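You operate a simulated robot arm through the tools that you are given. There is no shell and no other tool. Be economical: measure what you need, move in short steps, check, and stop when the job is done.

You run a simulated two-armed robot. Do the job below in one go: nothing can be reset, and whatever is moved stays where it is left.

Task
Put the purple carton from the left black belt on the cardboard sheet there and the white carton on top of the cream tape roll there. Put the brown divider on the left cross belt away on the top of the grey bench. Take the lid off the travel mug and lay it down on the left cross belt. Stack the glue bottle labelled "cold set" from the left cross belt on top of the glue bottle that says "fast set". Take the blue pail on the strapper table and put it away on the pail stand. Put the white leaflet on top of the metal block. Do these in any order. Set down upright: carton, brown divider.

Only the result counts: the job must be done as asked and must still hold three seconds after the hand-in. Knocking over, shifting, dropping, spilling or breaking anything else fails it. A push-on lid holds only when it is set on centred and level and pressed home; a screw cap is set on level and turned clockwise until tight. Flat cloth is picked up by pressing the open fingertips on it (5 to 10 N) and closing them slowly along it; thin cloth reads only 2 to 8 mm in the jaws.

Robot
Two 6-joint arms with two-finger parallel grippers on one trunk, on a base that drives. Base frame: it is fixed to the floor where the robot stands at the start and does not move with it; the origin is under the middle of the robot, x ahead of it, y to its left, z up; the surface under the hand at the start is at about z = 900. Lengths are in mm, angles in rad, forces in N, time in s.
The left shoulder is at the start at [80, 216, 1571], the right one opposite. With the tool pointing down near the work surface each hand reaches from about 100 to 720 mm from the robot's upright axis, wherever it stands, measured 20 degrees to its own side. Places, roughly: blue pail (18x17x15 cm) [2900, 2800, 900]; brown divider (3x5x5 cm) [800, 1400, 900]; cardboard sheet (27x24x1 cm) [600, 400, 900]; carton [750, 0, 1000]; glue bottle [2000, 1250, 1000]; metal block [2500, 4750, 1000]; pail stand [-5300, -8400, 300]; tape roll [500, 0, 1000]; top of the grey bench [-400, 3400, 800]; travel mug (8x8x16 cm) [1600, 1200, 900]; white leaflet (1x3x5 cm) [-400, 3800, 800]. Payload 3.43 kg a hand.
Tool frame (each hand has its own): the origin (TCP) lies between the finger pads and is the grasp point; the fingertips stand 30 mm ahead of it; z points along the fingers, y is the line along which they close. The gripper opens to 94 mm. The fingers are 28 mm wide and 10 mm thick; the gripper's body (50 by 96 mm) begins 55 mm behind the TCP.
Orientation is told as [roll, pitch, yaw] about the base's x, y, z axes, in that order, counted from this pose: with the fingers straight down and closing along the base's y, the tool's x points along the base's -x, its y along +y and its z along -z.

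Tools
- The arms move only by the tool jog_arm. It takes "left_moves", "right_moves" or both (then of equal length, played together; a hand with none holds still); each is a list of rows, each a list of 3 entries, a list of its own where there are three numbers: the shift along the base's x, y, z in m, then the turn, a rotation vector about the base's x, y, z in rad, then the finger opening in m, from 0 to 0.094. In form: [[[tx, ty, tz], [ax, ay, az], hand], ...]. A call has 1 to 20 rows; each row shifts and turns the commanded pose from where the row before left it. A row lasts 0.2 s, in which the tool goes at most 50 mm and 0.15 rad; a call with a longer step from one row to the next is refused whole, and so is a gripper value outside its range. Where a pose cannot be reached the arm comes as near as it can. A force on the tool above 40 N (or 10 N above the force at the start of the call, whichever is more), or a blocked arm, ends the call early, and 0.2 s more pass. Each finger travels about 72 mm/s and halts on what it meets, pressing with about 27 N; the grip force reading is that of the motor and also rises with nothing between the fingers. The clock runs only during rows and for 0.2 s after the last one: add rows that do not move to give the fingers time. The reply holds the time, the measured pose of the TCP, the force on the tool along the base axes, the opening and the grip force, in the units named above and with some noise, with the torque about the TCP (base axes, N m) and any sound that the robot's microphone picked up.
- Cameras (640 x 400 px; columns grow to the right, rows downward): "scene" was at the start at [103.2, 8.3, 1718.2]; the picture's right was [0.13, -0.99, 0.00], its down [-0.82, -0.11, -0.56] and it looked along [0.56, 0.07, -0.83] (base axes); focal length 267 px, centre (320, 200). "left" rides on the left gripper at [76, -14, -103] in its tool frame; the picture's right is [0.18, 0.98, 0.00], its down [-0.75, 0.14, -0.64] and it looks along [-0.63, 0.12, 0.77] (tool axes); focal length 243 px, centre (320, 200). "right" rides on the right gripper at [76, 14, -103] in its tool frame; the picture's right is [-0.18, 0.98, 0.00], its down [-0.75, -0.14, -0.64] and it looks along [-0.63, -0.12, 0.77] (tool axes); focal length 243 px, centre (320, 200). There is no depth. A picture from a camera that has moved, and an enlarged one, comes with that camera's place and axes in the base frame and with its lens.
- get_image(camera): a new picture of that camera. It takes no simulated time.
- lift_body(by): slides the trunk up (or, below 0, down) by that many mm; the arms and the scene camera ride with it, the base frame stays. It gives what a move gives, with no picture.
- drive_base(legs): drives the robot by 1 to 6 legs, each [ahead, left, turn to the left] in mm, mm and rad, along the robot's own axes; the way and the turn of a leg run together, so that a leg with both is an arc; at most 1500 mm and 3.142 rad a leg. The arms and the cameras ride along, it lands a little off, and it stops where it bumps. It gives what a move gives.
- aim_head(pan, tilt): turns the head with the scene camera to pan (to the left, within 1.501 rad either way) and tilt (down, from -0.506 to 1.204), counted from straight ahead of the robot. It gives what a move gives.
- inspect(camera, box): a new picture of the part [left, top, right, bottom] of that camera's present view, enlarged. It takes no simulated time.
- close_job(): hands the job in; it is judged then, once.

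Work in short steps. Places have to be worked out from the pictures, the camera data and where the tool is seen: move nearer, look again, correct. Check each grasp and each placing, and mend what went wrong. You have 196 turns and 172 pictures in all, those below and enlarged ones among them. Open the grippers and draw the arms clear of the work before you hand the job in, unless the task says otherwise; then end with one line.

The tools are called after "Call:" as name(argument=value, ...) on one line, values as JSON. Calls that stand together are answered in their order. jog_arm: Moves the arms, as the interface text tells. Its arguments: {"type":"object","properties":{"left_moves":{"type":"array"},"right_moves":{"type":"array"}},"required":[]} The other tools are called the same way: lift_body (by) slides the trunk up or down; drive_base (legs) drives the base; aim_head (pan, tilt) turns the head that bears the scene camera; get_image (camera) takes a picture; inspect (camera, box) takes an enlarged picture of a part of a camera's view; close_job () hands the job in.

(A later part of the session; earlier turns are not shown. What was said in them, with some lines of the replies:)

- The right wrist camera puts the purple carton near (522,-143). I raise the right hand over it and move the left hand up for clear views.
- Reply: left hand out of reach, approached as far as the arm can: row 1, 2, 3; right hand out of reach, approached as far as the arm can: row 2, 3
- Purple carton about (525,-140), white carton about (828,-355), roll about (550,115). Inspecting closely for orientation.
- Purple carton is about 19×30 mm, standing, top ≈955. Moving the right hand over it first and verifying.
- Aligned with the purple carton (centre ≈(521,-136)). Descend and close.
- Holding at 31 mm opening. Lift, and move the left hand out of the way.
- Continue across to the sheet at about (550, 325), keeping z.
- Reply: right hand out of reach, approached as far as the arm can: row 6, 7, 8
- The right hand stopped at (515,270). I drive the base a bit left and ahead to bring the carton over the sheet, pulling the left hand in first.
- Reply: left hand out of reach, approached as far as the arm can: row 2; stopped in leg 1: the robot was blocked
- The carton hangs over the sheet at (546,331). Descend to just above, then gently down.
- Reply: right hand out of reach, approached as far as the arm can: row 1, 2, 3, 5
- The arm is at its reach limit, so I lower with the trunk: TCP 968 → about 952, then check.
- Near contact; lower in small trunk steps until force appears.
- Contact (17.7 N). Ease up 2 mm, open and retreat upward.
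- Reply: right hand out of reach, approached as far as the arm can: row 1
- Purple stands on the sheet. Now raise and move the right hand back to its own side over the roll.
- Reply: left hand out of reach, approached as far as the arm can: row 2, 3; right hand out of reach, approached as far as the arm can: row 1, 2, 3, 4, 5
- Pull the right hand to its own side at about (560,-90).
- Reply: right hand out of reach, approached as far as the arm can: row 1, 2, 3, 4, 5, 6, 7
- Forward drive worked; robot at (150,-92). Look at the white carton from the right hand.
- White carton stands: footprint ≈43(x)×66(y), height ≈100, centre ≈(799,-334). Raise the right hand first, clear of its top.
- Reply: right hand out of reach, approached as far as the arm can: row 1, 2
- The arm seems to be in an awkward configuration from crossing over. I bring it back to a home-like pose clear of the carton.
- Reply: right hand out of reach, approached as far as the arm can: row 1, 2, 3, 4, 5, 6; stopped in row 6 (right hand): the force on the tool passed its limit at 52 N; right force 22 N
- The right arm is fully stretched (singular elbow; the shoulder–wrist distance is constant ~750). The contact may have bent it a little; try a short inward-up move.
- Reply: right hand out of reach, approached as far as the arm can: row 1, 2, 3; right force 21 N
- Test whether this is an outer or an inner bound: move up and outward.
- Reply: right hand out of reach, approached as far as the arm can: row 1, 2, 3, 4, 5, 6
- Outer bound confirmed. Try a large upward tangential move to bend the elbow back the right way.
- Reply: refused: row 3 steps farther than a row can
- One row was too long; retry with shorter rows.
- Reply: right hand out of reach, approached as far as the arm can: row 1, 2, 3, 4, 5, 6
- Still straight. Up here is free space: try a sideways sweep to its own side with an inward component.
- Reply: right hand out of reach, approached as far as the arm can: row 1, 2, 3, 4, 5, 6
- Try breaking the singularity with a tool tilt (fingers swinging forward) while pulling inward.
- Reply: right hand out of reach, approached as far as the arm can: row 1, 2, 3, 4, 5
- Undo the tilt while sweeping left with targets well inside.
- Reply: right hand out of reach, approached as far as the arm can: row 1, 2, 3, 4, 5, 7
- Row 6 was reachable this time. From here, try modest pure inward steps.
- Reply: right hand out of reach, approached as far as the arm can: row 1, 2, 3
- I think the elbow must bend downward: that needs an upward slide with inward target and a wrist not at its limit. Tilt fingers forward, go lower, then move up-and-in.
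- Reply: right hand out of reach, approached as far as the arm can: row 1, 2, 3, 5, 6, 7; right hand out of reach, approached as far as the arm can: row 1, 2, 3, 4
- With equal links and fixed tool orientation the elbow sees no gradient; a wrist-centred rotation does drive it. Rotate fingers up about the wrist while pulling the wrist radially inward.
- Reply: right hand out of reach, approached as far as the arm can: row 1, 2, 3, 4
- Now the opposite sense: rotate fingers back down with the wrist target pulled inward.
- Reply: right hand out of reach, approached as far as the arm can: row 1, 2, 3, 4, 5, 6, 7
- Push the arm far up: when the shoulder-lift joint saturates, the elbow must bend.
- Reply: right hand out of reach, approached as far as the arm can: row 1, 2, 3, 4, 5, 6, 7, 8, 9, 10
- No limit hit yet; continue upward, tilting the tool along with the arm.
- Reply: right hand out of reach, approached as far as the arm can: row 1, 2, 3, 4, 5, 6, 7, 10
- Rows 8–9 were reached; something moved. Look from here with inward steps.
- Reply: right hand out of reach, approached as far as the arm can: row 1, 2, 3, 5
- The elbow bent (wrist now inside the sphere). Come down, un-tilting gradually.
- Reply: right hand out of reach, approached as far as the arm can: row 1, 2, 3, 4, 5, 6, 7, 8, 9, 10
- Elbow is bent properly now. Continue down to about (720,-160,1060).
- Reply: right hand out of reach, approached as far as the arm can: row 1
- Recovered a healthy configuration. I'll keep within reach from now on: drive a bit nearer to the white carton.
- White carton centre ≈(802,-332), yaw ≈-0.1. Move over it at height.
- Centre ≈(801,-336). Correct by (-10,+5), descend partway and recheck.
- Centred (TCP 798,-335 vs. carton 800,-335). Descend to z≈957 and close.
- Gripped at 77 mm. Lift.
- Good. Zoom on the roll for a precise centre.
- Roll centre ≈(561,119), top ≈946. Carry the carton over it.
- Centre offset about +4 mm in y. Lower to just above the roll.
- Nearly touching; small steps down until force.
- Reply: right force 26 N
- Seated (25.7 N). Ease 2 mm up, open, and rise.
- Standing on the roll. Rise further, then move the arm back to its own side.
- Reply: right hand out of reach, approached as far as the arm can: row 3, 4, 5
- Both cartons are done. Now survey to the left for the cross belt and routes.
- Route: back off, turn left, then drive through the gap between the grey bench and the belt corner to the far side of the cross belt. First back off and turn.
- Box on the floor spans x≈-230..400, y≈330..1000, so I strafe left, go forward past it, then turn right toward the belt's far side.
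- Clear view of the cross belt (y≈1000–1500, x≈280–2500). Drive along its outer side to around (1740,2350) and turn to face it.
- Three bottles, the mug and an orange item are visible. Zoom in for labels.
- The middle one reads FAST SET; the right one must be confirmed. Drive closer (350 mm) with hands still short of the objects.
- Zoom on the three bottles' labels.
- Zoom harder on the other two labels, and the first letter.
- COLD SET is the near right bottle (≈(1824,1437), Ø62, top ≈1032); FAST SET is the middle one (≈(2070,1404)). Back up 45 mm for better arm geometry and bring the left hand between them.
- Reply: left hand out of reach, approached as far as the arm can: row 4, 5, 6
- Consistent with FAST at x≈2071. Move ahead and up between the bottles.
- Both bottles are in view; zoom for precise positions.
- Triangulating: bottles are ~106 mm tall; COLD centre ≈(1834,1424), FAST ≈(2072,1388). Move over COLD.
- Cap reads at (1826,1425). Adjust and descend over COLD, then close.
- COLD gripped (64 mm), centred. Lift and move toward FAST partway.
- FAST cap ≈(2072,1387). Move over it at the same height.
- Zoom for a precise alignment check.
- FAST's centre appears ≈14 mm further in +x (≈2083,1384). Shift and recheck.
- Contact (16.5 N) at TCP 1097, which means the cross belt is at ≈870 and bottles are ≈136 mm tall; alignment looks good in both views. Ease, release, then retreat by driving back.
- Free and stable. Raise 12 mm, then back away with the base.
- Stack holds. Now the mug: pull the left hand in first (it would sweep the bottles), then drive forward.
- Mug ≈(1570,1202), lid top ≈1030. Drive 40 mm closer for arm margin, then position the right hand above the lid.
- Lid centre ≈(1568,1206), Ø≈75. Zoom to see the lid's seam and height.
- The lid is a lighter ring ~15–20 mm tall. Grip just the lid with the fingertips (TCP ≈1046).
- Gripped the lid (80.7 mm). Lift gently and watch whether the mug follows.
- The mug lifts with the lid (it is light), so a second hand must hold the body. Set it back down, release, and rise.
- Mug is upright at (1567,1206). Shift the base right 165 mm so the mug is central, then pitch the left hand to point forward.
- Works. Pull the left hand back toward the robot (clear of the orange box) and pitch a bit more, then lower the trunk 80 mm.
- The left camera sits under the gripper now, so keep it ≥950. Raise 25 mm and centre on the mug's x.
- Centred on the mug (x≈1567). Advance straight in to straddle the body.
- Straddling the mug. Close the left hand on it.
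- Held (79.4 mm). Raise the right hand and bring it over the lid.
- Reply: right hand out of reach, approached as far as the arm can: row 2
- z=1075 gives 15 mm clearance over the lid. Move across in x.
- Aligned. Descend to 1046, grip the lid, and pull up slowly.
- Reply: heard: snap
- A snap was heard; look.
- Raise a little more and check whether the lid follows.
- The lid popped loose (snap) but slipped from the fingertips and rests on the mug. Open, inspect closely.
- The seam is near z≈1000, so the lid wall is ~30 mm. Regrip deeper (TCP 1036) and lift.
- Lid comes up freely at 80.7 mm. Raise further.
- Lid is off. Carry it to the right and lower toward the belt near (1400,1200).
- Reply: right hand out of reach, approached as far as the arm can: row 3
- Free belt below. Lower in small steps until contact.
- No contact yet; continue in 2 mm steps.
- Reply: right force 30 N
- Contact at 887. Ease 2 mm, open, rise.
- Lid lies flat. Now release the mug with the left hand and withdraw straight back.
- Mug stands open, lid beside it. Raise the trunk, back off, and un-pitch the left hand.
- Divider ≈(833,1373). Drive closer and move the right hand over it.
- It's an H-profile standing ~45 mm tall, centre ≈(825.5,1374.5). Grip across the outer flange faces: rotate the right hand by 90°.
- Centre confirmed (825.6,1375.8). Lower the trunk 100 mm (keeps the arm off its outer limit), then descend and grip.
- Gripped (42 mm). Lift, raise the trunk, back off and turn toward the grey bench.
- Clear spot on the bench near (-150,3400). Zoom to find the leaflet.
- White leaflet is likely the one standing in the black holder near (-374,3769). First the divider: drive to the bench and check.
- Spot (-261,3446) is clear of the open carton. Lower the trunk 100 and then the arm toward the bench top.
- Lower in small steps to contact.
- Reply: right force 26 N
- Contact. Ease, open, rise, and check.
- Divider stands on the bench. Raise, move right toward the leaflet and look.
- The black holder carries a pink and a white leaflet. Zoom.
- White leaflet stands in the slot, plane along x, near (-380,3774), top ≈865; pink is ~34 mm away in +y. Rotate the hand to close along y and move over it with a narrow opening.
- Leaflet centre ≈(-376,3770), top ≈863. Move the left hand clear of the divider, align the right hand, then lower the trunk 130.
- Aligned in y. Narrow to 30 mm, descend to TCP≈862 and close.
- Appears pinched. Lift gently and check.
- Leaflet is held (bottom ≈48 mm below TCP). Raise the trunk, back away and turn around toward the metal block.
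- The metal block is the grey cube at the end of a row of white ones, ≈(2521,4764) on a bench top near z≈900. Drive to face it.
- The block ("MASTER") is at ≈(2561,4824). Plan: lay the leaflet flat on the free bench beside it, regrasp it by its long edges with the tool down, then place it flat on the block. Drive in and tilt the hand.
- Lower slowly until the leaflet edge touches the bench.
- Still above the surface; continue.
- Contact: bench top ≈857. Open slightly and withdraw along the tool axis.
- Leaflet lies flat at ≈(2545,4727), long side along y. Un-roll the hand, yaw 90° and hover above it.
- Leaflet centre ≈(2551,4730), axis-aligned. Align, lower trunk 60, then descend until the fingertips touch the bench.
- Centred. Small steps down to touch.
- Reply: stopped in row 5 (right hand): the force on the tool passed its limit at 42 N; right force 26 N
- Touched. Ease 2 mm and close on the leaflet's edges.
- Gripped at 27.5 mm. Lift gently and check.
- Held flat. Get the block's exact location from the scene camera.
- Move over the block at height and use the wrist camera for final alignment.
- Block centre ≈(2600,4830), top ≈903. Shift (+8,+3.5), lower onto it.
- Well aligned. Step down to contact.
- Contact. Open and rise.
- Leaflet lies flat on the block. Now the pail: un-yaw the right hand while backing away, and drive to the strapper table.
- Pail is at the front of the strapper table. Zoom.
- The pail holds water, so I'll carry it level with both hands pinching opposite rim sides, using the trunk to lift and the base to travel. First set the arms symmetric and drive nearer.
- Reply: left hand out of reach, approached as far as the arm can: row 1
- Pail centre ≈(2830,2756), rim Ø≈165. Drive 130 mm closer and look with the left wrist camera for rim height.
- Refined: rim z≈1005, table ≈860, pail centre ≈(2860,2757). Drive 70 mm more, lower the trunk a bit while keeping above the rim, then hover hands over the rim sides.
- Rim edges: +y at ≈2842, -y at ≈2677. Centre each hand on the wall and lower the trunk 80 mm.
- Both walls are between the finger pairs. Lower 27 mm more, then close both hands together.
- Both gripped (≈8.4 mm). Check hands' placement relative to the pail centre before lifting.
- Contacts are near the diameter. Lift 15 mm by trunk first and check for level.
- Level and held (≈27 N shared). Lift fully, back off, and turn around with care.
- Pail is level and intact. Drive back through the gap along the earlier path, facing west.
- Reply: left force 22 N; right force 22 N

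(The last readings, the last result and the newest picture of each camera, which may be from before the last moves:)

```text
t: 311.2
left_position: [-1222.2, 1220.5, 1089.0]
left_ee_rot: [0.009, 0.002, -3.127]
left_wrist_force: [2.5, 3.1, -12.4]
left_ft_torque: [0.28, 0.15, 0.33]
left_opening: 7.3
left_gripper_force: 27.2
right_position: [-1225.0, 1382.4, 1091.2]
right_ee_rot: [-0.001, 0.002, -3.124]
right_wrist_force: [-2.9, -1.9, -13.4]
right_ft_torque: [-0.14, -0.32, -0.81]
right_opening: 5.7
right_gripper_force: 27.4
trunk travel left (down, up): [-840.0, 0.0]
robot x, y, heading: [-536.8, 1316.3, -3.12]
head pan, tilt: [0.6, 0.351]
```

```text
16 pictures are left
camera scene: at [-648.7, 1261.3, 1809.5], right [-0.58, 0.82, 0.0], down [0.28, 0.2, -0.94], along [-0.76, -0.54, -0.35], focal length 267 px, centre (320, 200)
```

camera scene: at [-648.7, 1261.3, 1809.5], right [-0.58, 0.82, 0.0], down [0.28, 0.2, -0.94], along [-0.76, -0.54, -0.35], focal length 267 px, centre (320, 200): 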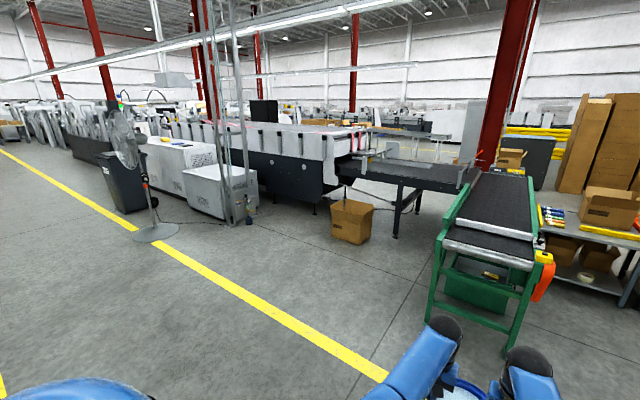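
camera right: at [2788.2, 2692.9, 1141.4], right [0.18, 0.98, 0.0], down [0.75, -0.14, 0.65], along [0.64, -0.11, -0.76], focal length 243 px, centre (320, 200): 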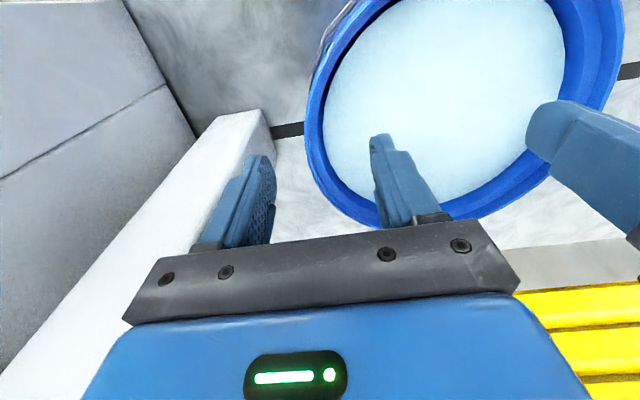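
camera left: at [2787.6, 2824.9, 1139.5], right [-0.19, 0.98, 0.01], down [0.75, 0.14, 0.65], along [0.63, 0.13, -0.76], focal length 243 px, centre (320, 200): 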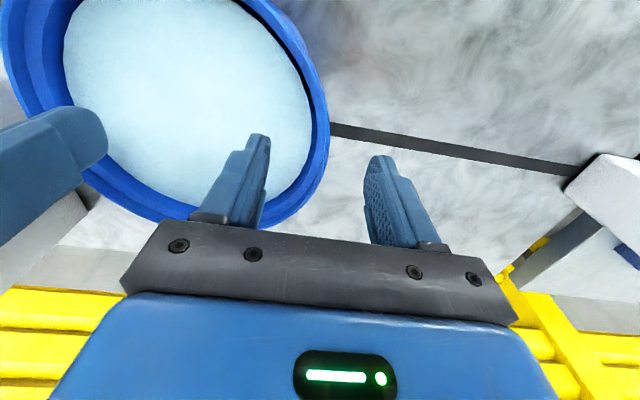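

Aisle (between yellow lines, x≈-1980 and x≈-500) runs south. Turn toward it, checking the pail.

Call:
drive_base(legs=[[0, 0, 1.21], [1100, 0, 0], [1040, 0, 0], [0, 0, 0.34]])

Call:
aim_head(pan=0, tilt=0.55)

Call:
get_image(camera="scene")

```text
t: 325.8
left_position: [-1142.5, -1374.6, 1089.1]
left_ee_rot: [0.011, 0.002, -1.561]
left_wrist_force: [-0.3, 1.5, -13.7]
left_ft_torque: [0.27, 0.24, 0.31]
left_opening: 7.4
left_gripper_force: 27.3
right_position: [-1304.2, -1376.2, 1090.8]
right_ee_rot: [0.001, 0.002, -1.556]
right_wrist_force: [-1.2, -2.8, -14.6]
right_ft_torque: [-0.12, -0.1, -0.57]
right_opening: 5.9
right_gripper_force: 27.0
trunk travel left (down, up): [-840.0, 0.0]
robot x, y, heading: [-1235.1, -689.5, -1.559]
head pan, tilt: [0.6, 0.351]
```

```text
t: 326.8
left_position: [-1140.6, -1373.2, 1088.7]
left_ee_rot: [0.009, 0.002, -1.563]
left_wrist_force: [-2.9, 2.1, -12.2]
left_ft_torque: [-0.16, 0.28, 0.47]
left_opening: 7.7
left_gripper_force: 27.0
right_position: [-1302.6, -1375.5, 1091.3]
right_ee_rot: [-0.001, 0.002, -1.557]
right_wrist_force: [2.1, -1.3, -13.9]
right_ft_torque: [0.34, -0.13, -0.8]
right_opening: 5.6
right_gripper_force: 27.4
trunk travel left (down, up): [-840.0, 0.0]
robot x, y, heading: [-1235.6, -688.9, -1.556]
head pan, tilt: [0.0, 0.55]
```

```text
15 pictures are left
camera scene: at [-1230.3, -816.0, 1791.3], right [-1.0, -0.01, 0.0], down [-0.01, 0.53, -0.85], along [0.01, -0.85, -0.53], focal length 267 px, centre (320, 200)
```

scene: 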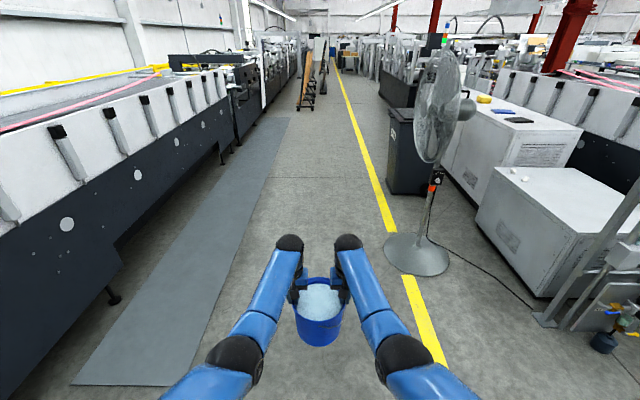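

Aisle is clear ahead. Drive 4.4 m south and look again.

Call:
drive_base(legs=[[0, 0, -0.015], [1450, 0, 0], [1450, 0, 0], [1450, 0, 0]])

Call:
aim_head(pan=-0.5, tilt=0.3)

Call:
get_image(camera="scene")

```text
t: 347.9
left_position: [-1210.2, -5713.2, 1090.7]
left_ee_rot: [0.009, 0.003, -1.591]
left_wrist_force: [-2.2, 2.5, -13.4]
left_ft_torque: [0.04, 0.27, 0.46]
left_opening: 7.4
left_gripper_force: 27.1
right_position: [-1372.5, -5711.3, 1092.3]
right_ee_rot: [-0.001, -0.001, -1.586]
right_wrist_force: [1.8, -1.8, -13.2]
right_ft_torque: [0.16, -0.14, -0.72]
right_opening: 5.3
right_gripper_force: 26.9
trunk travel left (down, up): [-840.0, 0.0]
robot x, y, heading: [-1281.7, -5028.1, -1.587]
head pan, tilt: [0.0, 0.55]
```

```text
t: 348.8
left_position: [-1209.6, -5714.3, 1087.6]
left_ee_rot: [0.006, 0.005, -1.593]
left_wrist_force: [-2.3, 1.8, -12.6]
left_ft_torque: [-0.14, 0.3, 0.52]
left_opening: 7.8
left_gripper_force: 27.1
right_position: [-1373.0, -5712.9, 1090.8]
right_ee_rot: [0.0, 0.0, -1.587]
right_wrist_force: [2.7, -1.9, -14.7]
right_ft_torque: [0.32, -0.13, -0.79]
right_opening: 5.4
right_gripper_force: 27.1
trunk travel left (down, up): [-840.0, 0.0]
robot x, y, heading: [-1285.1, -5029.1, -1.589]
head pan, tilt: [-0.499, 0.3]
```

```text
14 pictures are left
camera scene: at [-1327.8, -5147.4, 1814.2], right [-0.87, 0.49, 0.0], down [0.15, 0.26, -0.95], along [-0.47, -0.83, -0.3], focal length 267 px, centre (320, 200)
```

scene: 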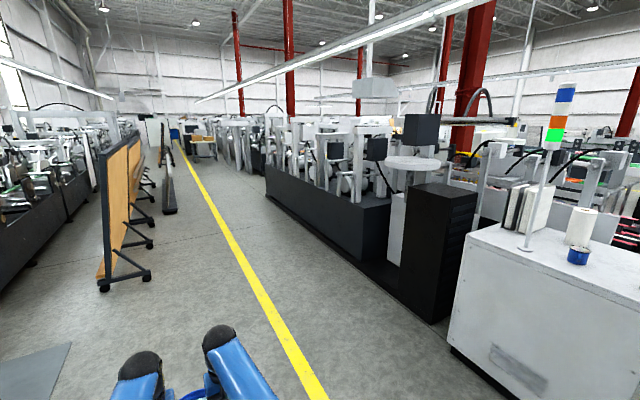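

The stand lies behind a long machine row (x<-3300, to y≈-11400). I'll go around its south end: drive further south along x≈-2050.

Call:
drive_base(legs=[[0, 0, -0.235], [1500, 0, 0], [1500, 0, 0], [0, 0, 0.25], [1450, 0, 0]])

Call:
aim_head(pan=-0.7, tilt=0.3)

Call:
get_image(camera="scene")

```text
t: 371.7
left_position: [-1891.5, -10054.8, 1089.5]
left_ee_rot: [0.009, 0.001, -1.55]
left_wrist_force: [-1.5, 1.0, -11.2]
left_ft_torque: [0.03, 0.31, 0.5]
left_opening: 7.6
left_gripper_force: 26.8
right_position: [-2053.7, -10060.6, 1091.1]
right_ee_rot: [0.0, 0.0, -1.545]
right_wrist_force: [1.3, -1.9, -14.4]
right_ft_torque: [0.16, -0.15, -0.75]
right_opening: 5.6
right_gripper_force: 27.4
trunk travel left (down, up): [-840.0, 0.0]
robot x, y, heading: [-1992.0, -9372.9, -1.544]
head pan, tilt: [-0.499, 0.3]
```

```text
t: 372.4
left_position: [-1891.8, -10055.6, 1088.8]
left_ee_rot: [0.009, 0.004, -1.55]
left_wrist_force: [-2.7, 1.4, -12.5]
left_ft_torque: [-0.12, 0.31, 0.54]
left_opening: 7.6
left_gripper_force: 27.0
right_position: [-2053.5, -10060.0, 1090.4]
right_ee_rot: [0.0, 0.001, -1.546]
right_wrist_force: [3.0, -2.3, -14.0]
right_ft_torque: [0.33, -0.14, -0.8]
right_opening: 5.5
right_gripper_force: 26.5
trunk travel left (down, up): [-840.0, 0.0]
robot x, y, heading: [-1994.9, -9376.5, -1.545]
head pan, tilt: [-0.7, 0.3]
```

```text
13 pictures are left
camera scene: at [-2049.7, -9483.4, 1814.4], right [-0.78, 0.62, 0.0], down [0.18, 0.23, -0.95], along [-0.6, -0.75, -0.3], focal length 267 px, centre (320, 200)
```

scene: 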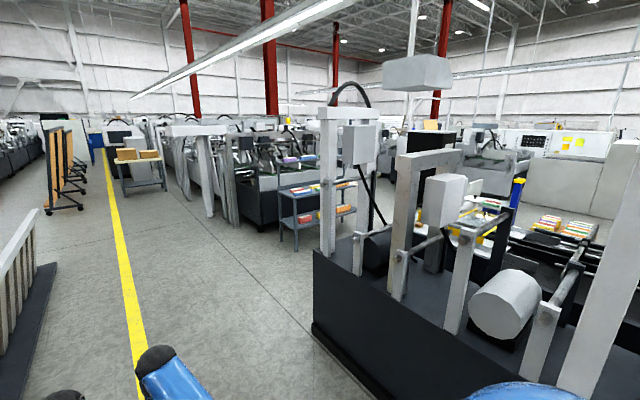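

The row ends at y≈-10900, with a gap before the next machine. Drive to the gap and turn west.

Call:
drive_base(legs=[[0, 0, -0.15], [1125, 0, 0], [1125, 0, 0], [0, 0, -1.44]])

Call:
aim_head(pan=0, tilt=0.4)

Call:
get_image(camera="scene")

```text
t: 387.8
left_position: [-2949.0, -11731.0, 1088.5]
left_ee_rot: [0.009, 0.002, -3.118]
left_wrist_force: [2.3, 1.5, -12.1]
left_ft_torque: [0.28, 0.09, 0.52]
left_opening: 7.8
left_gripper_force: 27.3
right_position: [-2954.3, -11570.1, 1091.2]
right_ee_rot: [-0.001, 0.001, -3.113]
right_wrist_force: [-1.3, -3.1, -14.2]
right_ft_torque: [-0.15, -0.29, -0.73]
right_opening: 5.7
right_gripper_force: 26.5
trunk travel left (down, up): [-840.0, 0.0]
robot x, y, heading: [-2268.6, -11620.3, -3.109]
head pan, tilt: [-0.7, 0.3]
```

```text
t: 388.8
left_position: [-2948.7, -11730.3, 1089.0]
left_ee_rot: [0.008, 0.005, -3.116]
left_wrist_force: [1.5, 1.9, -12.5]
left_ft_torque: [0.32, 0.1, 0.5]
left_opening: 7.6
left_gripper_force: 26.6
right_position: [-2952.8, -11567.9, 1091.1]
right_ee_rot: [0.0, 0.003, -3.112]
right_wrist_force: [-0.9, -1.8, -14.5]
right_ft_torque: [-0.15, -0.3, -0.72]
right_opening: 5.5
right_gripper_force: 27.1
trunk travel left (down, up): [-840.0, 0.0]
robot x, y, heading: [-2267.0, -11623.4, -3.113]
head pan, tilt: [0.0, 0.4]
```

```text
12 pictures are left
camera scene: at [-2392.9, -11629.8, 1805.0], right [-0.03, 1.0, 0.0], down [0.39, 0.01, -0.92], along [-0.92, -0.03, -0.39], focal length 267 px, centre (320, 200)
```

scene: 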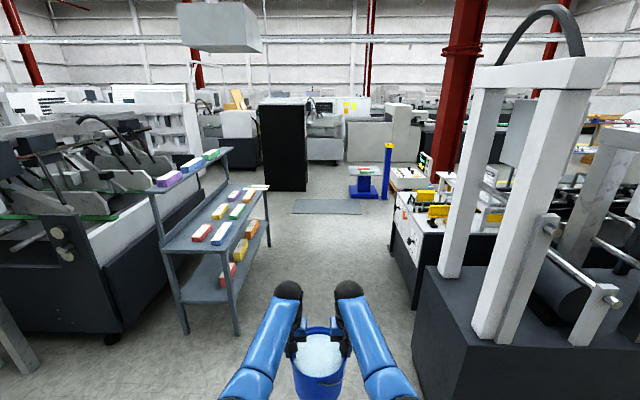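

Corridor west is clear (y -12330..-10850). Drive 3.4 m west and look north.

Call:
drive_base(legs=[[0, 0, -0.028], [1150, 0, 0], [1150, 0, 0], [1100, 0, 0]])

Call:
aim_head(pan=-1.2, tilt=0.35)

Call:
get_image(camera="scene")

```text
t: 405.8
left_position: [-6353.2, -11702.2, 1090.1]
left_ee_rot: [0.009, 0.002, 3.132]
left_wrist_force: [0.9, 1.4, -11.6]
left_ft_torque: [0.33, -0.01, 0.51]
left_opening: 7.3
left_gripper_force: 27.4
right_position: [-6352.2, -11539.1, 1092.0]
right_ee_rot: [0.001, 0.003, 3.136]
right_wrist_force: [-1.3, -1.8, -15.1]
right_ft_torque: [-0.1, -0.19, -0.65]
right_opening: 5.5
right_gripper_force: 26.5
trunk travel left (down, up): [-840.0, 0.0]
robot x, y, heading: [-5673.7, -11619.9, 3.136]
head pan, tilt: [0.0, 0.4]
```

```text
t: 407.2
left_position: [-6353.9, -11701.2, 1088.1]
left_ee_rot: [0.01, 0.003, 3.133]
left_wrist_force: [2.0, 1.6, -12.5]
left_ft_torque: [0.33, 0.01, 0.5]
left_opening: 7.7
left_gripper_force: 27.3
right_position: [-6352.8, -11539.7, 1090.6]
right_ee_rot: [0.001, 0.005, 3.135]
right_wrist_force: [-0.6, -2.1, -15.5]
right_ft_torque: [-0.13, -0.22, -0.67]
right_opening: 5.9
right_gripper_force: 26.8
trunk travel left (down, up): [-840.0, 0.0]
robot x, y, heading: [-5667.1, -11625.4, 3.139]
head pan, tilt: [-1.201, 0.351]
```

```text
11 pictures are left
camera scene: at [-5735.6, -11534.0, 1809.8], right [0.93, 0.36, 0.0], down [0.13, -0.32, -0.94], along [-0.33, 0.88, -0.34], focal length 267 px, centre (320, 200)
```

scene: 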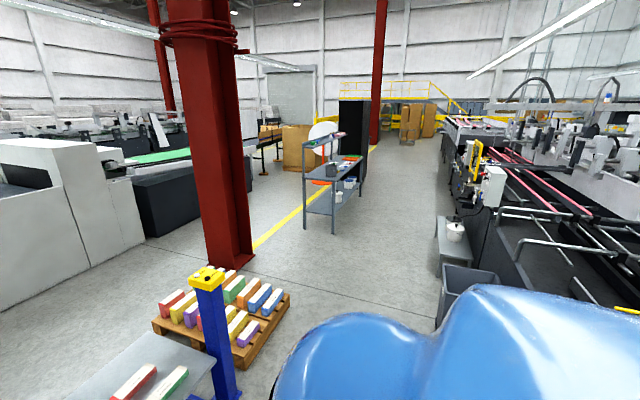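

The pail stand is visible at ≈(-5283,-8500) by the machine on the right. Zoom.

Call:
inspect(camera="scene", box=[400, 190, 520, 310])

```text
3.33 times, centred on (460, 250) of scene
camera zoom: at [-5735.6, -11534.0, 1809.8], right [0.93, 0.36, 0.0], down [0.13, -0.32, -0.94], along [-0.33, 0.88, -0.34], focal length 888 px, centre (-147, 33)
```

zoom: 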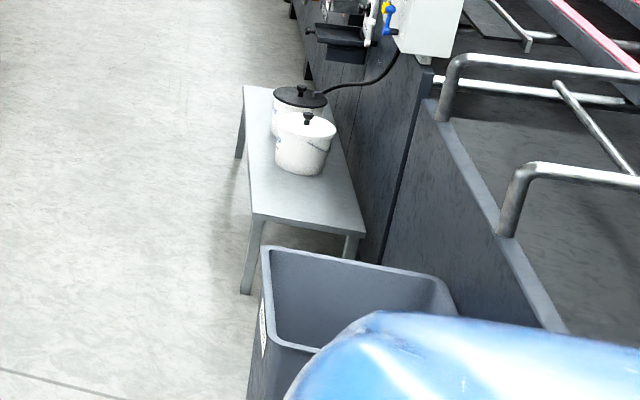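

Stand: low table x≈-5410..-5092, y≈-8780..-7673; glue pots occupy y>-8450, so the near end around (-5260,-8640) is free. Drive there and face east.

Call:
drive_base(legs=[[330, 0, 0], [0, 0, -1.57], [1490, 0, 0], [1300, 0, 0]])

Call:
aim_head(pan=-0.7, tilt=0.75)

Call:
get_image(camera="scene")

```text
t: 426.2
left_position: [-6017.4, -8153.1, 1089.1]
left_ee_rot: [0.011, 0.003, 1.547]
left_wrist_force: [-12.4, 5.5, -12.4]
left_ft_torque: [0.11, 0.13, 0.51]
left_opening: 5.8
left_gripper_force: 26.9
right_position: [-5856.0, -8157.8, 1091.1]
right_ee_rot: [-0.003, 0.004, 1.549]
right_wrist_force: [12.5, -6.3, -14.6]
right_ft_torque: [-0.37, -0.27, 0.43]
right_opening: 5.6
right_gripper_force: 27.1
trunk travel left (down, up): [-840.0, 0.0]
robot x, y, heading: [-5941.7, -8837.0, 1.552]
head pan, tilt: [-1.201, 0.351]
```

```text
t: 427.2
left_position: [-6017.9, -8153.0, 1088.3]
left_ee_rot: [0.009, 0.006, 1.546]
left_wrist_force: [1.6, -1.3, -12.3]
left_ft_torque: [0.24, -0.3, 0.54]
left_opening: 5.8
left_gripper_force: 27.3
right_position: [-5855.8, -8156.6, 1089.9]
right_ee_rot: [-0.002, 0.005, 1.551]
right_wrist_force: [-1.8, 2.1, -14.7]
right_ft_torque: [-0.44, 0.09, -0.72]
right_opening: 5.5
right_gripper_force: 27.0
trunk travel left (down, up): [-840.0, 0.0]
robot x, y, heading: [-5951.6, -8838.7, 1.551]
head pan, tilt: [-0.7, 0.75]
```

```text
9 pictures are left
camera scene: at [-5889.8, -8741.9, 1774.0], right [0.75, -0.66, 0.0], down [-0.45, -0.51, -0.73], along [0.48, 0.55, -0.68], focal length 267 px, centre (320, 200)
```

scene: 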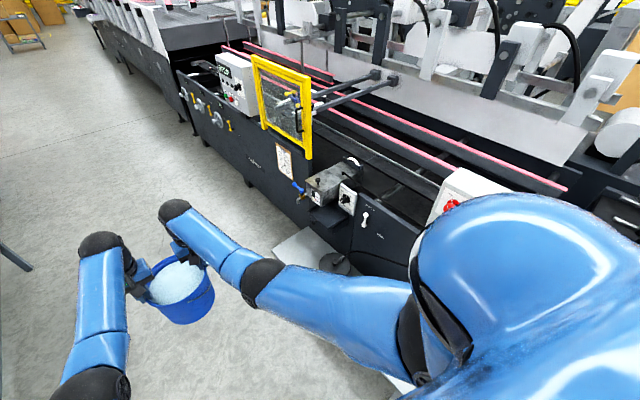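

Turn to face the stand.

Call:
drive_base(legs=[[0, 0, -1.551], [0, 190, 0]])

Call:
aim_head(pan=0, tilt=0.95)

Call:
get_image(camera="scene")

```text
t: 432.5
left_position: [-5265.6, -8564.7, 1088.4]
left_ee_rot: [0.011, 0.003, 0.003]
left_wrist_force: [1.7, -1.6, -12.6]
left_ft_torque: [-0.28, 0.39, 0.33]
left_opening: 5.6
left_gripper_force: 27.3
right_position: [-5263.7, -8728.7, 1089.8]
right_ee_rot: [0.0, 0.007, 0.004]
right_wrist_force: [-2.1, 0.4, -14.1]
right_ft_torque: [0.08, -0.15, 0.0]
right_opening: 5.5
right_gripper_force: 27.3
trunk travel left (down, up): [-840.0, 0.0]
robot x, y, heading: [-5944.0, -8648.8, 0.004]
head pan, tilt: [-0.7, 0.75]
```

```text
t: 433.6
left_position: [-5264.3, -8561.4, 1088.1]
left_ee_rot: [0.009, 0.005, 0.002]
left_wrist_force: [-0.7, -2.0, -13.0]
left_ft_torque: [-0.25, -0.02, 0.3]
left_opening: 5.8
left_gripper_force: 26.8
right_position: [-5264.2, -8723.6, 1089.3]
right_ee_rot: [-0.004, 0.005, 0.006]
right_wrist_force: [1.0, 2.5, -14.0]
right_ft_torque: [0.08, 0.24, -0.39]
right_opening: 5.5
right_gripper_force: 27.3
trunk travel left (down, up): [-840.0, 0.0]
robot x, y, heading: [-5946.7, -8650.7, 0.004]
head pan, tilt: [0.0, 0.949]
```

```text
8 pictures are left
camera scene: at [-5837.5, -8649.3, 1758.5], right [0.0, -1.0, 0.0], down [-0.82, 0.0, -0.58], along [0.58, 0.0, -0.82], focal length 267 px, centre (320, 200)
```

scene: 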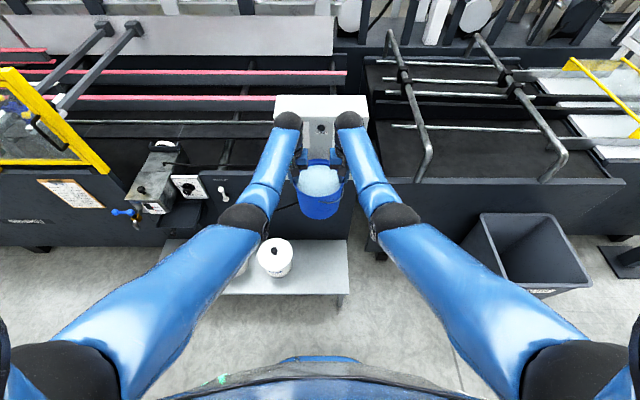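

The pail hangs over the table's free end; pot edge at y≈-8500. Shift 25 mm away from the pot and lower by trunk.

Call:
drive_base(legs=[[0, -28, 0]])

Call:
lift_body(by=-560)

Call:
get_image(camera="scene")

```text
t: 434.4
left_position: [-5264.5, -8581.7, 1087.6]
left_ee_rot: [0.005, 0.003, 0.003]
left_wrist_force: [-3.5, -0.9, -10.0]
left_ft_torque: [-0.36, -0.65, 0.07]
left_opening: 6.0
left_gripper_force: 27.1
right_position: [-5263.7, -8746.0, 1089.8]
right_ee_rot: [-0.007, 0.005, 0.008]
right_wrist_force: [3.0, 3.3, -16.8]
right_ft_torque: [0.02, 0.84, -0.65]
right_opening: 5.7
right_gripper_force: 27.4
trunk travel left (down, up): [-840.0, 0.0]
robot x, y, heading: [-5946.4, -8677.2, 0.009]
head pan, tilt: [0.0, 0.949]
```

```text
refused: -560 is not a number from -400 to 400
```

```text
7 pictures are left
camera scene: at [-5837.5, -8670.3, 1758.4], right [0.01, -1.0, 0.01], down [-0.82, -0.01, -0.58], along [0.58, 0.0, -0.82], focal length 267 px, centre (320, 200)
```

scene: 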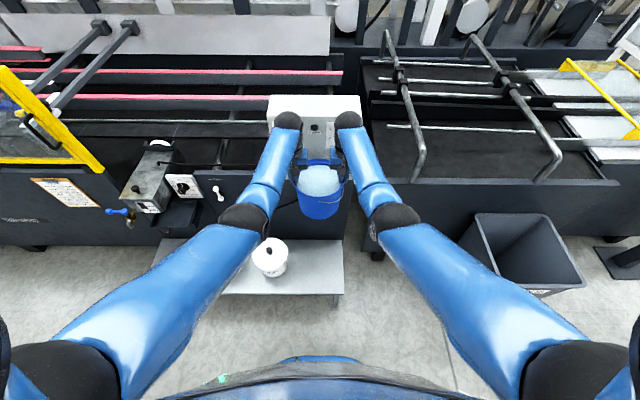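

Limit is 400 per call; lower in two parts.

Call:
lift_body(by=-350)

Call:
lift_body(by=-200)

Call:
get_image(camera="scene")

```text
t: 437.8
left_position: [-5266.5, -8587.9, 739.6]
left_ee_rot: [0.009, 0.004, 0.004]
left_wrist_force: [-1.1, -2.0, -10.9]
left_ft_torque: [-0.29, 0.04, 0.17]
left_opening: 5.5
left_gripper_force: 27.5
right_position: [-5264.7, -8751.2, 740.3]
right_ee_rot: [-0.001, 0.007, 0.005]
right_wrist_force: [1.8, 1.6, -15.4]
right_ft_torque: [-0.05, 0.16, -0.37]
right_opening: 5.8
right_gripper_force: 26.8
trunk travel left (down, up): [-490.0, 350.0]
robot x, y, heading: [-5949.7, -8680.4, 0.009]
head pan, tilt: [0.0, 0.949]
```

```text
t: 440.0
left_position: [-5266.5, -8588.0, 538.9]
left_ee_rot: [0.008, 0.003, 0.004]
left_wrist_force: [-1.2, -1.7, -11.8]
left_ft_torque: [-0.32, -0.03, 0.19]
left_opening: 5.7
left_gripper_force: 27.3
right_position: [-5266.7, -8752.2, 540.5]
right_ee_rot: [-0.002, 0.003, 0.005]
right_wrist_force: [1.0, 1.9, -14.6]
right_ft_torque: [0.09, 0.28, -0.29]
right_opening: 5.8
right_gripper_force: 27.0
trunk travel left (down, up): [-290.0, 550.0]
robot x, y, heading: [-5949.0, -8677.7, 0.006]
head pan, tilt: [0.0, 0.949]
```

```text
6 pictures are left
camera scene: at [-5839.8, -8678.7, 1208.6], right [0.01, -1.0, 0.0], down [-0.82, -0.01, -0.58], along [0.58, 0.0, -0.82], focal length 267 px, centre (320, 200)
```

scene: 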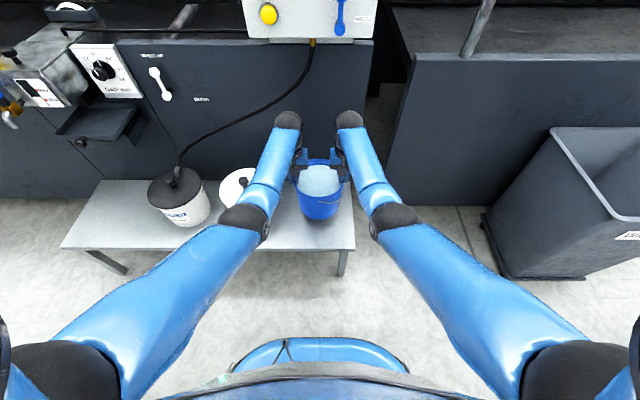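

Good placement. Lower 70 mm, then small steps until the load transfers.

Call:
lift_body(by=-70)

Call:
lift_body(by=-10)

```text
t: 440.9
left_position: [-5263.6, -8588.0, 488.8]
left_ee_rot: [0.008, -0.019, 0.003]
left_wrist_force: [-3.0, 2.4, 14.9]
left_ft_torque: [-0.19, 1.07, -0.16]
left_opening: 5.7
left_gripper_force: 26.6
right_position: [-5264.2, -8751.8, 487.2]
right_ee_rot: [0.001, -0.019, 0.005]
right_wrist_force: [-5.0, -3.6, 17.5]
right_ft_torque: [0.08, 1.05, -0.11]
right_opening: 5.7
right_gripper_force: 27.6
trunk travel left (down, up): [-223.0, 617.0]
robot x, y, heading: [-5950.7, -8676.5, 0.006]
head pan, tilt: [0.0, 0.949]
stopped: the force on the tool passed its limit at 45 N (the readings are from after the stop); the commanded pose is now the measured one
```

```text
t: 441.4
left_position: [-5262.2, -8588.7, 488.2]
left_ee_rot: [0.005, -0.027, 0.003]
left_wrist_force: [-4.8, 2.5, 22.0]
left_ft_torque: [-0.16, 1.29, -0.26]
left_opening: 5.4
left_gripper_force: 26.6
right_position: [-5261.7, -8752.1, 488.2]
right_ee_rot: [0.002, -0.027, 0.003]
right_wrist_force: [-5.8, -3.3, 21.4]
right_ft_torque: [0.07, 1.23, 0.27]
right_opening: 5.7
right_gripper_force: 26.9
trunk travel left (down, up): [-218.0, 622.0]
robot x, y, heading: [-5947.1, -8679.2, 0.008]
head pan, tilt: [0.0, 0.949]
stopped: the force on the tool passed its limit at 43 N (the readings are from after the stop); the commanded pose is now the measured one
```

The pail is on the stand (pressing). Ease the trunk up a few mm to neutral.

Call:
lift_body(by=4)

Call:
get_image(camera="scene")

```text
t: 441.9
left_position: [-5261.1, -8588.1, 488.6]
left_ee_rot: [0.008, -0.024, 0.003]
left_wrist_force: [-2.3, 2.3, 14.3]
left_ft_torque: [-0.16, -0.49, -0.28]
left_opening: 5.6
left_gripper_force: 27.3
right_position: [-5260.6, -8751.4, 488.2]
right_ee_rot: [0.002, -0.023, 0.005]
right_wrist_force: [-4.9, -1.8, 13.4]
right_ft_torque: [0.09, -0.41, -0.03]
right_opening: 5.4
right_gripper_force: 27.3
trunk travel left (down, up): [-222.0, 618.0]
robot x, y, heading: [-5949.6, -8676.4, 0.008]
head pan, tilt: [0.0, 0.949]
```

```text
5 pictures are left
camera scene: at [-5847.8, -8678.8, 1141.2], right [0.01, -1.0, 0.0], down [-0.81, -0.01, -0.59], along [0.59, 0.0, -0.81], focal length 267 px, centre (320, 200)
```

scene: 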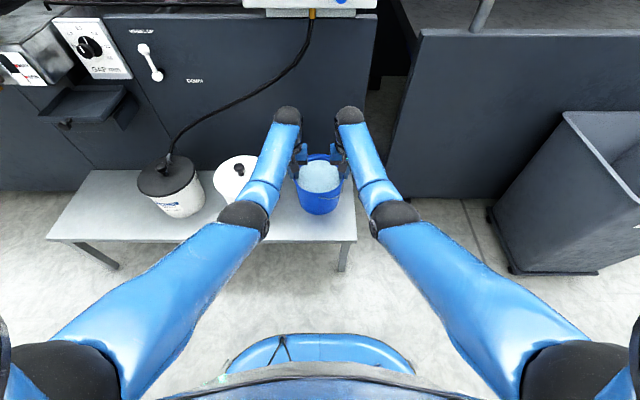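

Ease a bit more, then open both hands slowly and raise the trunk.

Call:
lift_body(by=5)

Call:
jog_arm(left_moves=[[[0, 0, 0], [0, 0, 0], 0.015], [[0, 0, 0], [0, 0, 0], 0.025], [[0, 0, 0], [0, 0, 0], 0.035], [[0, 0, 0], [0, 0, 0], 0.045], [[0, 0, 0], [0, 0, 0], 0.045]], right_moves=[[[0, 0, 0], [0, 0, 0], 0.015], [[0, 0, 0], [0, 0, 0], 0.025], [[0, 0, 0], [0, 0, 0], 0.035], [[0, 0, 0], [0, 0, 0], 0.045], [[0, 0, 0], [0, 0, 0], 0.045]])

Call:
lift_body(by=60)

Call:
get_image(camera="scene")

```text
t: 442.4
left_position: [-5261.5, -8587.7, 489.6]
left_ee_rot: [0.007, -0.016, 0.005]
left_wrist_force: [-2.8, 0.1, -0.2]
left_ft_torque: [-0.25, -0.59, -0.12]
left_opening: 5.4
left_gripper_force: 27.4
right_position: [-5261.9, -8752.0, 489.2]
right_ee_rot: [0.0, -0.017, 0.004]
right_wrist_force: [-0.6, -0.7, -3.5]
right_ft_torque: [0.09, -0.46, -0.17]
right_opening: 5.5
right_gripper_force: 26.4
trunk travel left (down, up): [-227.0, 613.0]
robot x, y, heading: [-5954.5, -8679.0, 0.01]
head pan, tilt: [0.0, 0.949]
```

```text
t: 443.6
left_position: [-5260.8, -8588.5, 490.0]
left_ee_rot: [0.008, -0.018, 0.004]
left_wrist_force: [-0.3, -0.3, -0.1]
left_ft_torque: [-0.01, -0.01, 0.0]
left_opening: 44.9
left_gripper_force: 0.1
right_position: [-5261.7, -8751.4, 490.1]
right_ee_rot: [0.0, -0.017, 0.002]
right_wrist_force: [-0.1, 0.0, 1.2]
right_ft_torque: [-0.01, 0.0, 0.0]
right_opening: 45.2
right_gripper_force: 0.1
trunk travel left (down, up): [-227.0, 613.0]
robot x, y, heading: [-5948.5, -8679.4, 0.007]
head pan, tilt: [0.0, 0.949]
```

```text
t: 444.6
left_position: [-5259.9, -8588.0, 551.0]
left_ee_rot: [0.007, -0.019, 0.002]
left_wrist_force: [-0.4, -0.3, -0.4]
left_ft_torque: [-0.02, 0.0, 0.02]
left_opening: 45.1
left_gripper_force: 0.1
right_position: [-5259.1, -8751.5, 550.6]
right_ee_rot: [-0.001, -0.016, 0.003]
right_wrist_force: [0.6, -0.6, 0.4]
right_ft_torque: [-0.01, 0.0, -0.02]
right_opening: 45.1
right_gripper_force: 0.1
trunk travel left (down, up): [-287.0, 553.0]
robot x, y, heading: [-5945.9, -8680.3, 0.005]
head pan, tilt: [0.0, 0.949]
```

```text
4 pictures are left
camera scene: at [-5843.2, -8678.8, 1205.8], right [0.01, -1.0, 0.0], down [-0.81, -0.01, -0.58], along [0.58, 0.0, -0.81], focal length 267 px, centre (320, 200)
```

scene: 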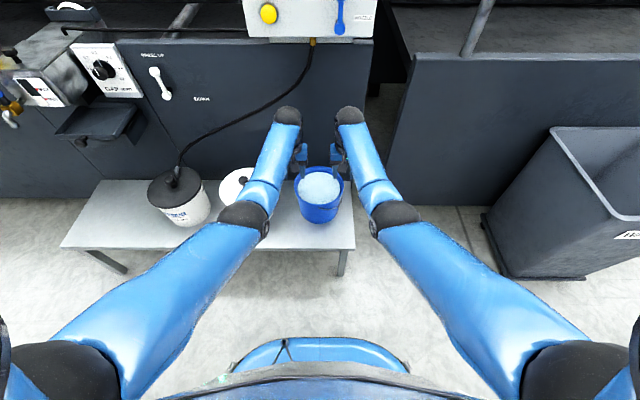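

Pail rests on the stand. Raise further, back off, and check once more.

Call:
lift_body(by=150)

Call:
drive_base(legs=[[-250, 0, 0]])

Call:
inspect(camera="scene", box=[220, 60, 420, 240])

```text
t: 446.4
left_position: [-5261.4, -8588.4, 700.5]
left_ee_rot: [0.006, -0.019, 0.001]
left_wrist_force: [-0.6, 0.3, -0.6]
left_ft_torque: [0.02, 0.03, 0.02]
left_opening: 44.7
left_gripper_force: 0.0
right_position: [-5259.5, -8751.7, 701.3]
right_ee_rot: [0.001, -0.016, 0.003]
right_wrist_force: [0.0, 0.6, 0.4]
right_ft_torque: [0.01, 0.0, 0.03]
right_opening: 45.0
right_gripper_force: 0.0
trunk travel left (down, up): [-437.0, 403.0]
robot x, y, heading: [-5951.4, -8682.6, 0.009]
head pan, tilt: [0.0, 0.949]
```

```text
t: 448.2
left_position: [-5513.7, -8591.6, 701.3]
left_ee_rot: [0.005, -0.02, 0.003]
left_wrist_force: [0.5, 0.6, -0.6]
left_ft_torque: [0.01, -0.03, 0.02]
left_opening: 45.0
left_gripper_force: 0.1
right_position: [-5512.6, -8754.9, 698.6]
right_ee_rot: [-0.001, -0.017, 0.002]
right_wrist_force: [-0.5, -0.9, -0.5]
right_ft_torque: [0.02, 0.04, 0.01]
right_opening: 44.9
right_gripper_force: 0.1
trunk travel left (down, up): [-437.0, 403.0]
robot x, y, heading: [-6203.2, -8676.9, 0.003]
head pan, tilt: [0.0, 0.949]
```

```text
2.22 times, centred on (320, 150) of scene
camera zoom: at [-6095.6, -8680.4, 1355.8], right [0.0, -1.0, 0.0], down [-0.81, 0.0, -0.58], along [0.58, 0.0, -0.81], focal length 592 px, centre (320, 311)
```

zoom: 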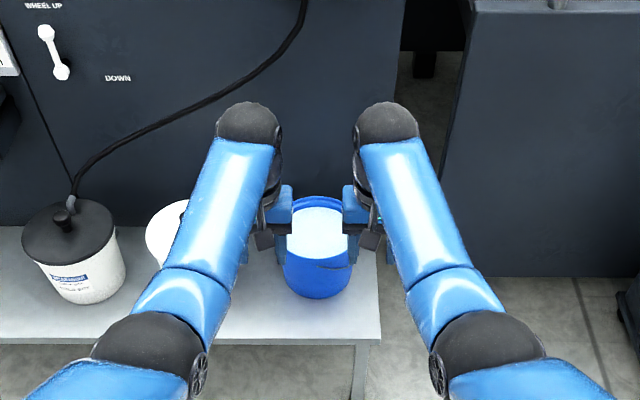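

The pail stands level on the stand and the hands are open and clear; all placements were checked. Hand in.

Call:
close_job()

```text
The job is handed in.
```

I did all seven placements, checked each one after setting it down, and handed the job in with both grippers open and clear of the work.
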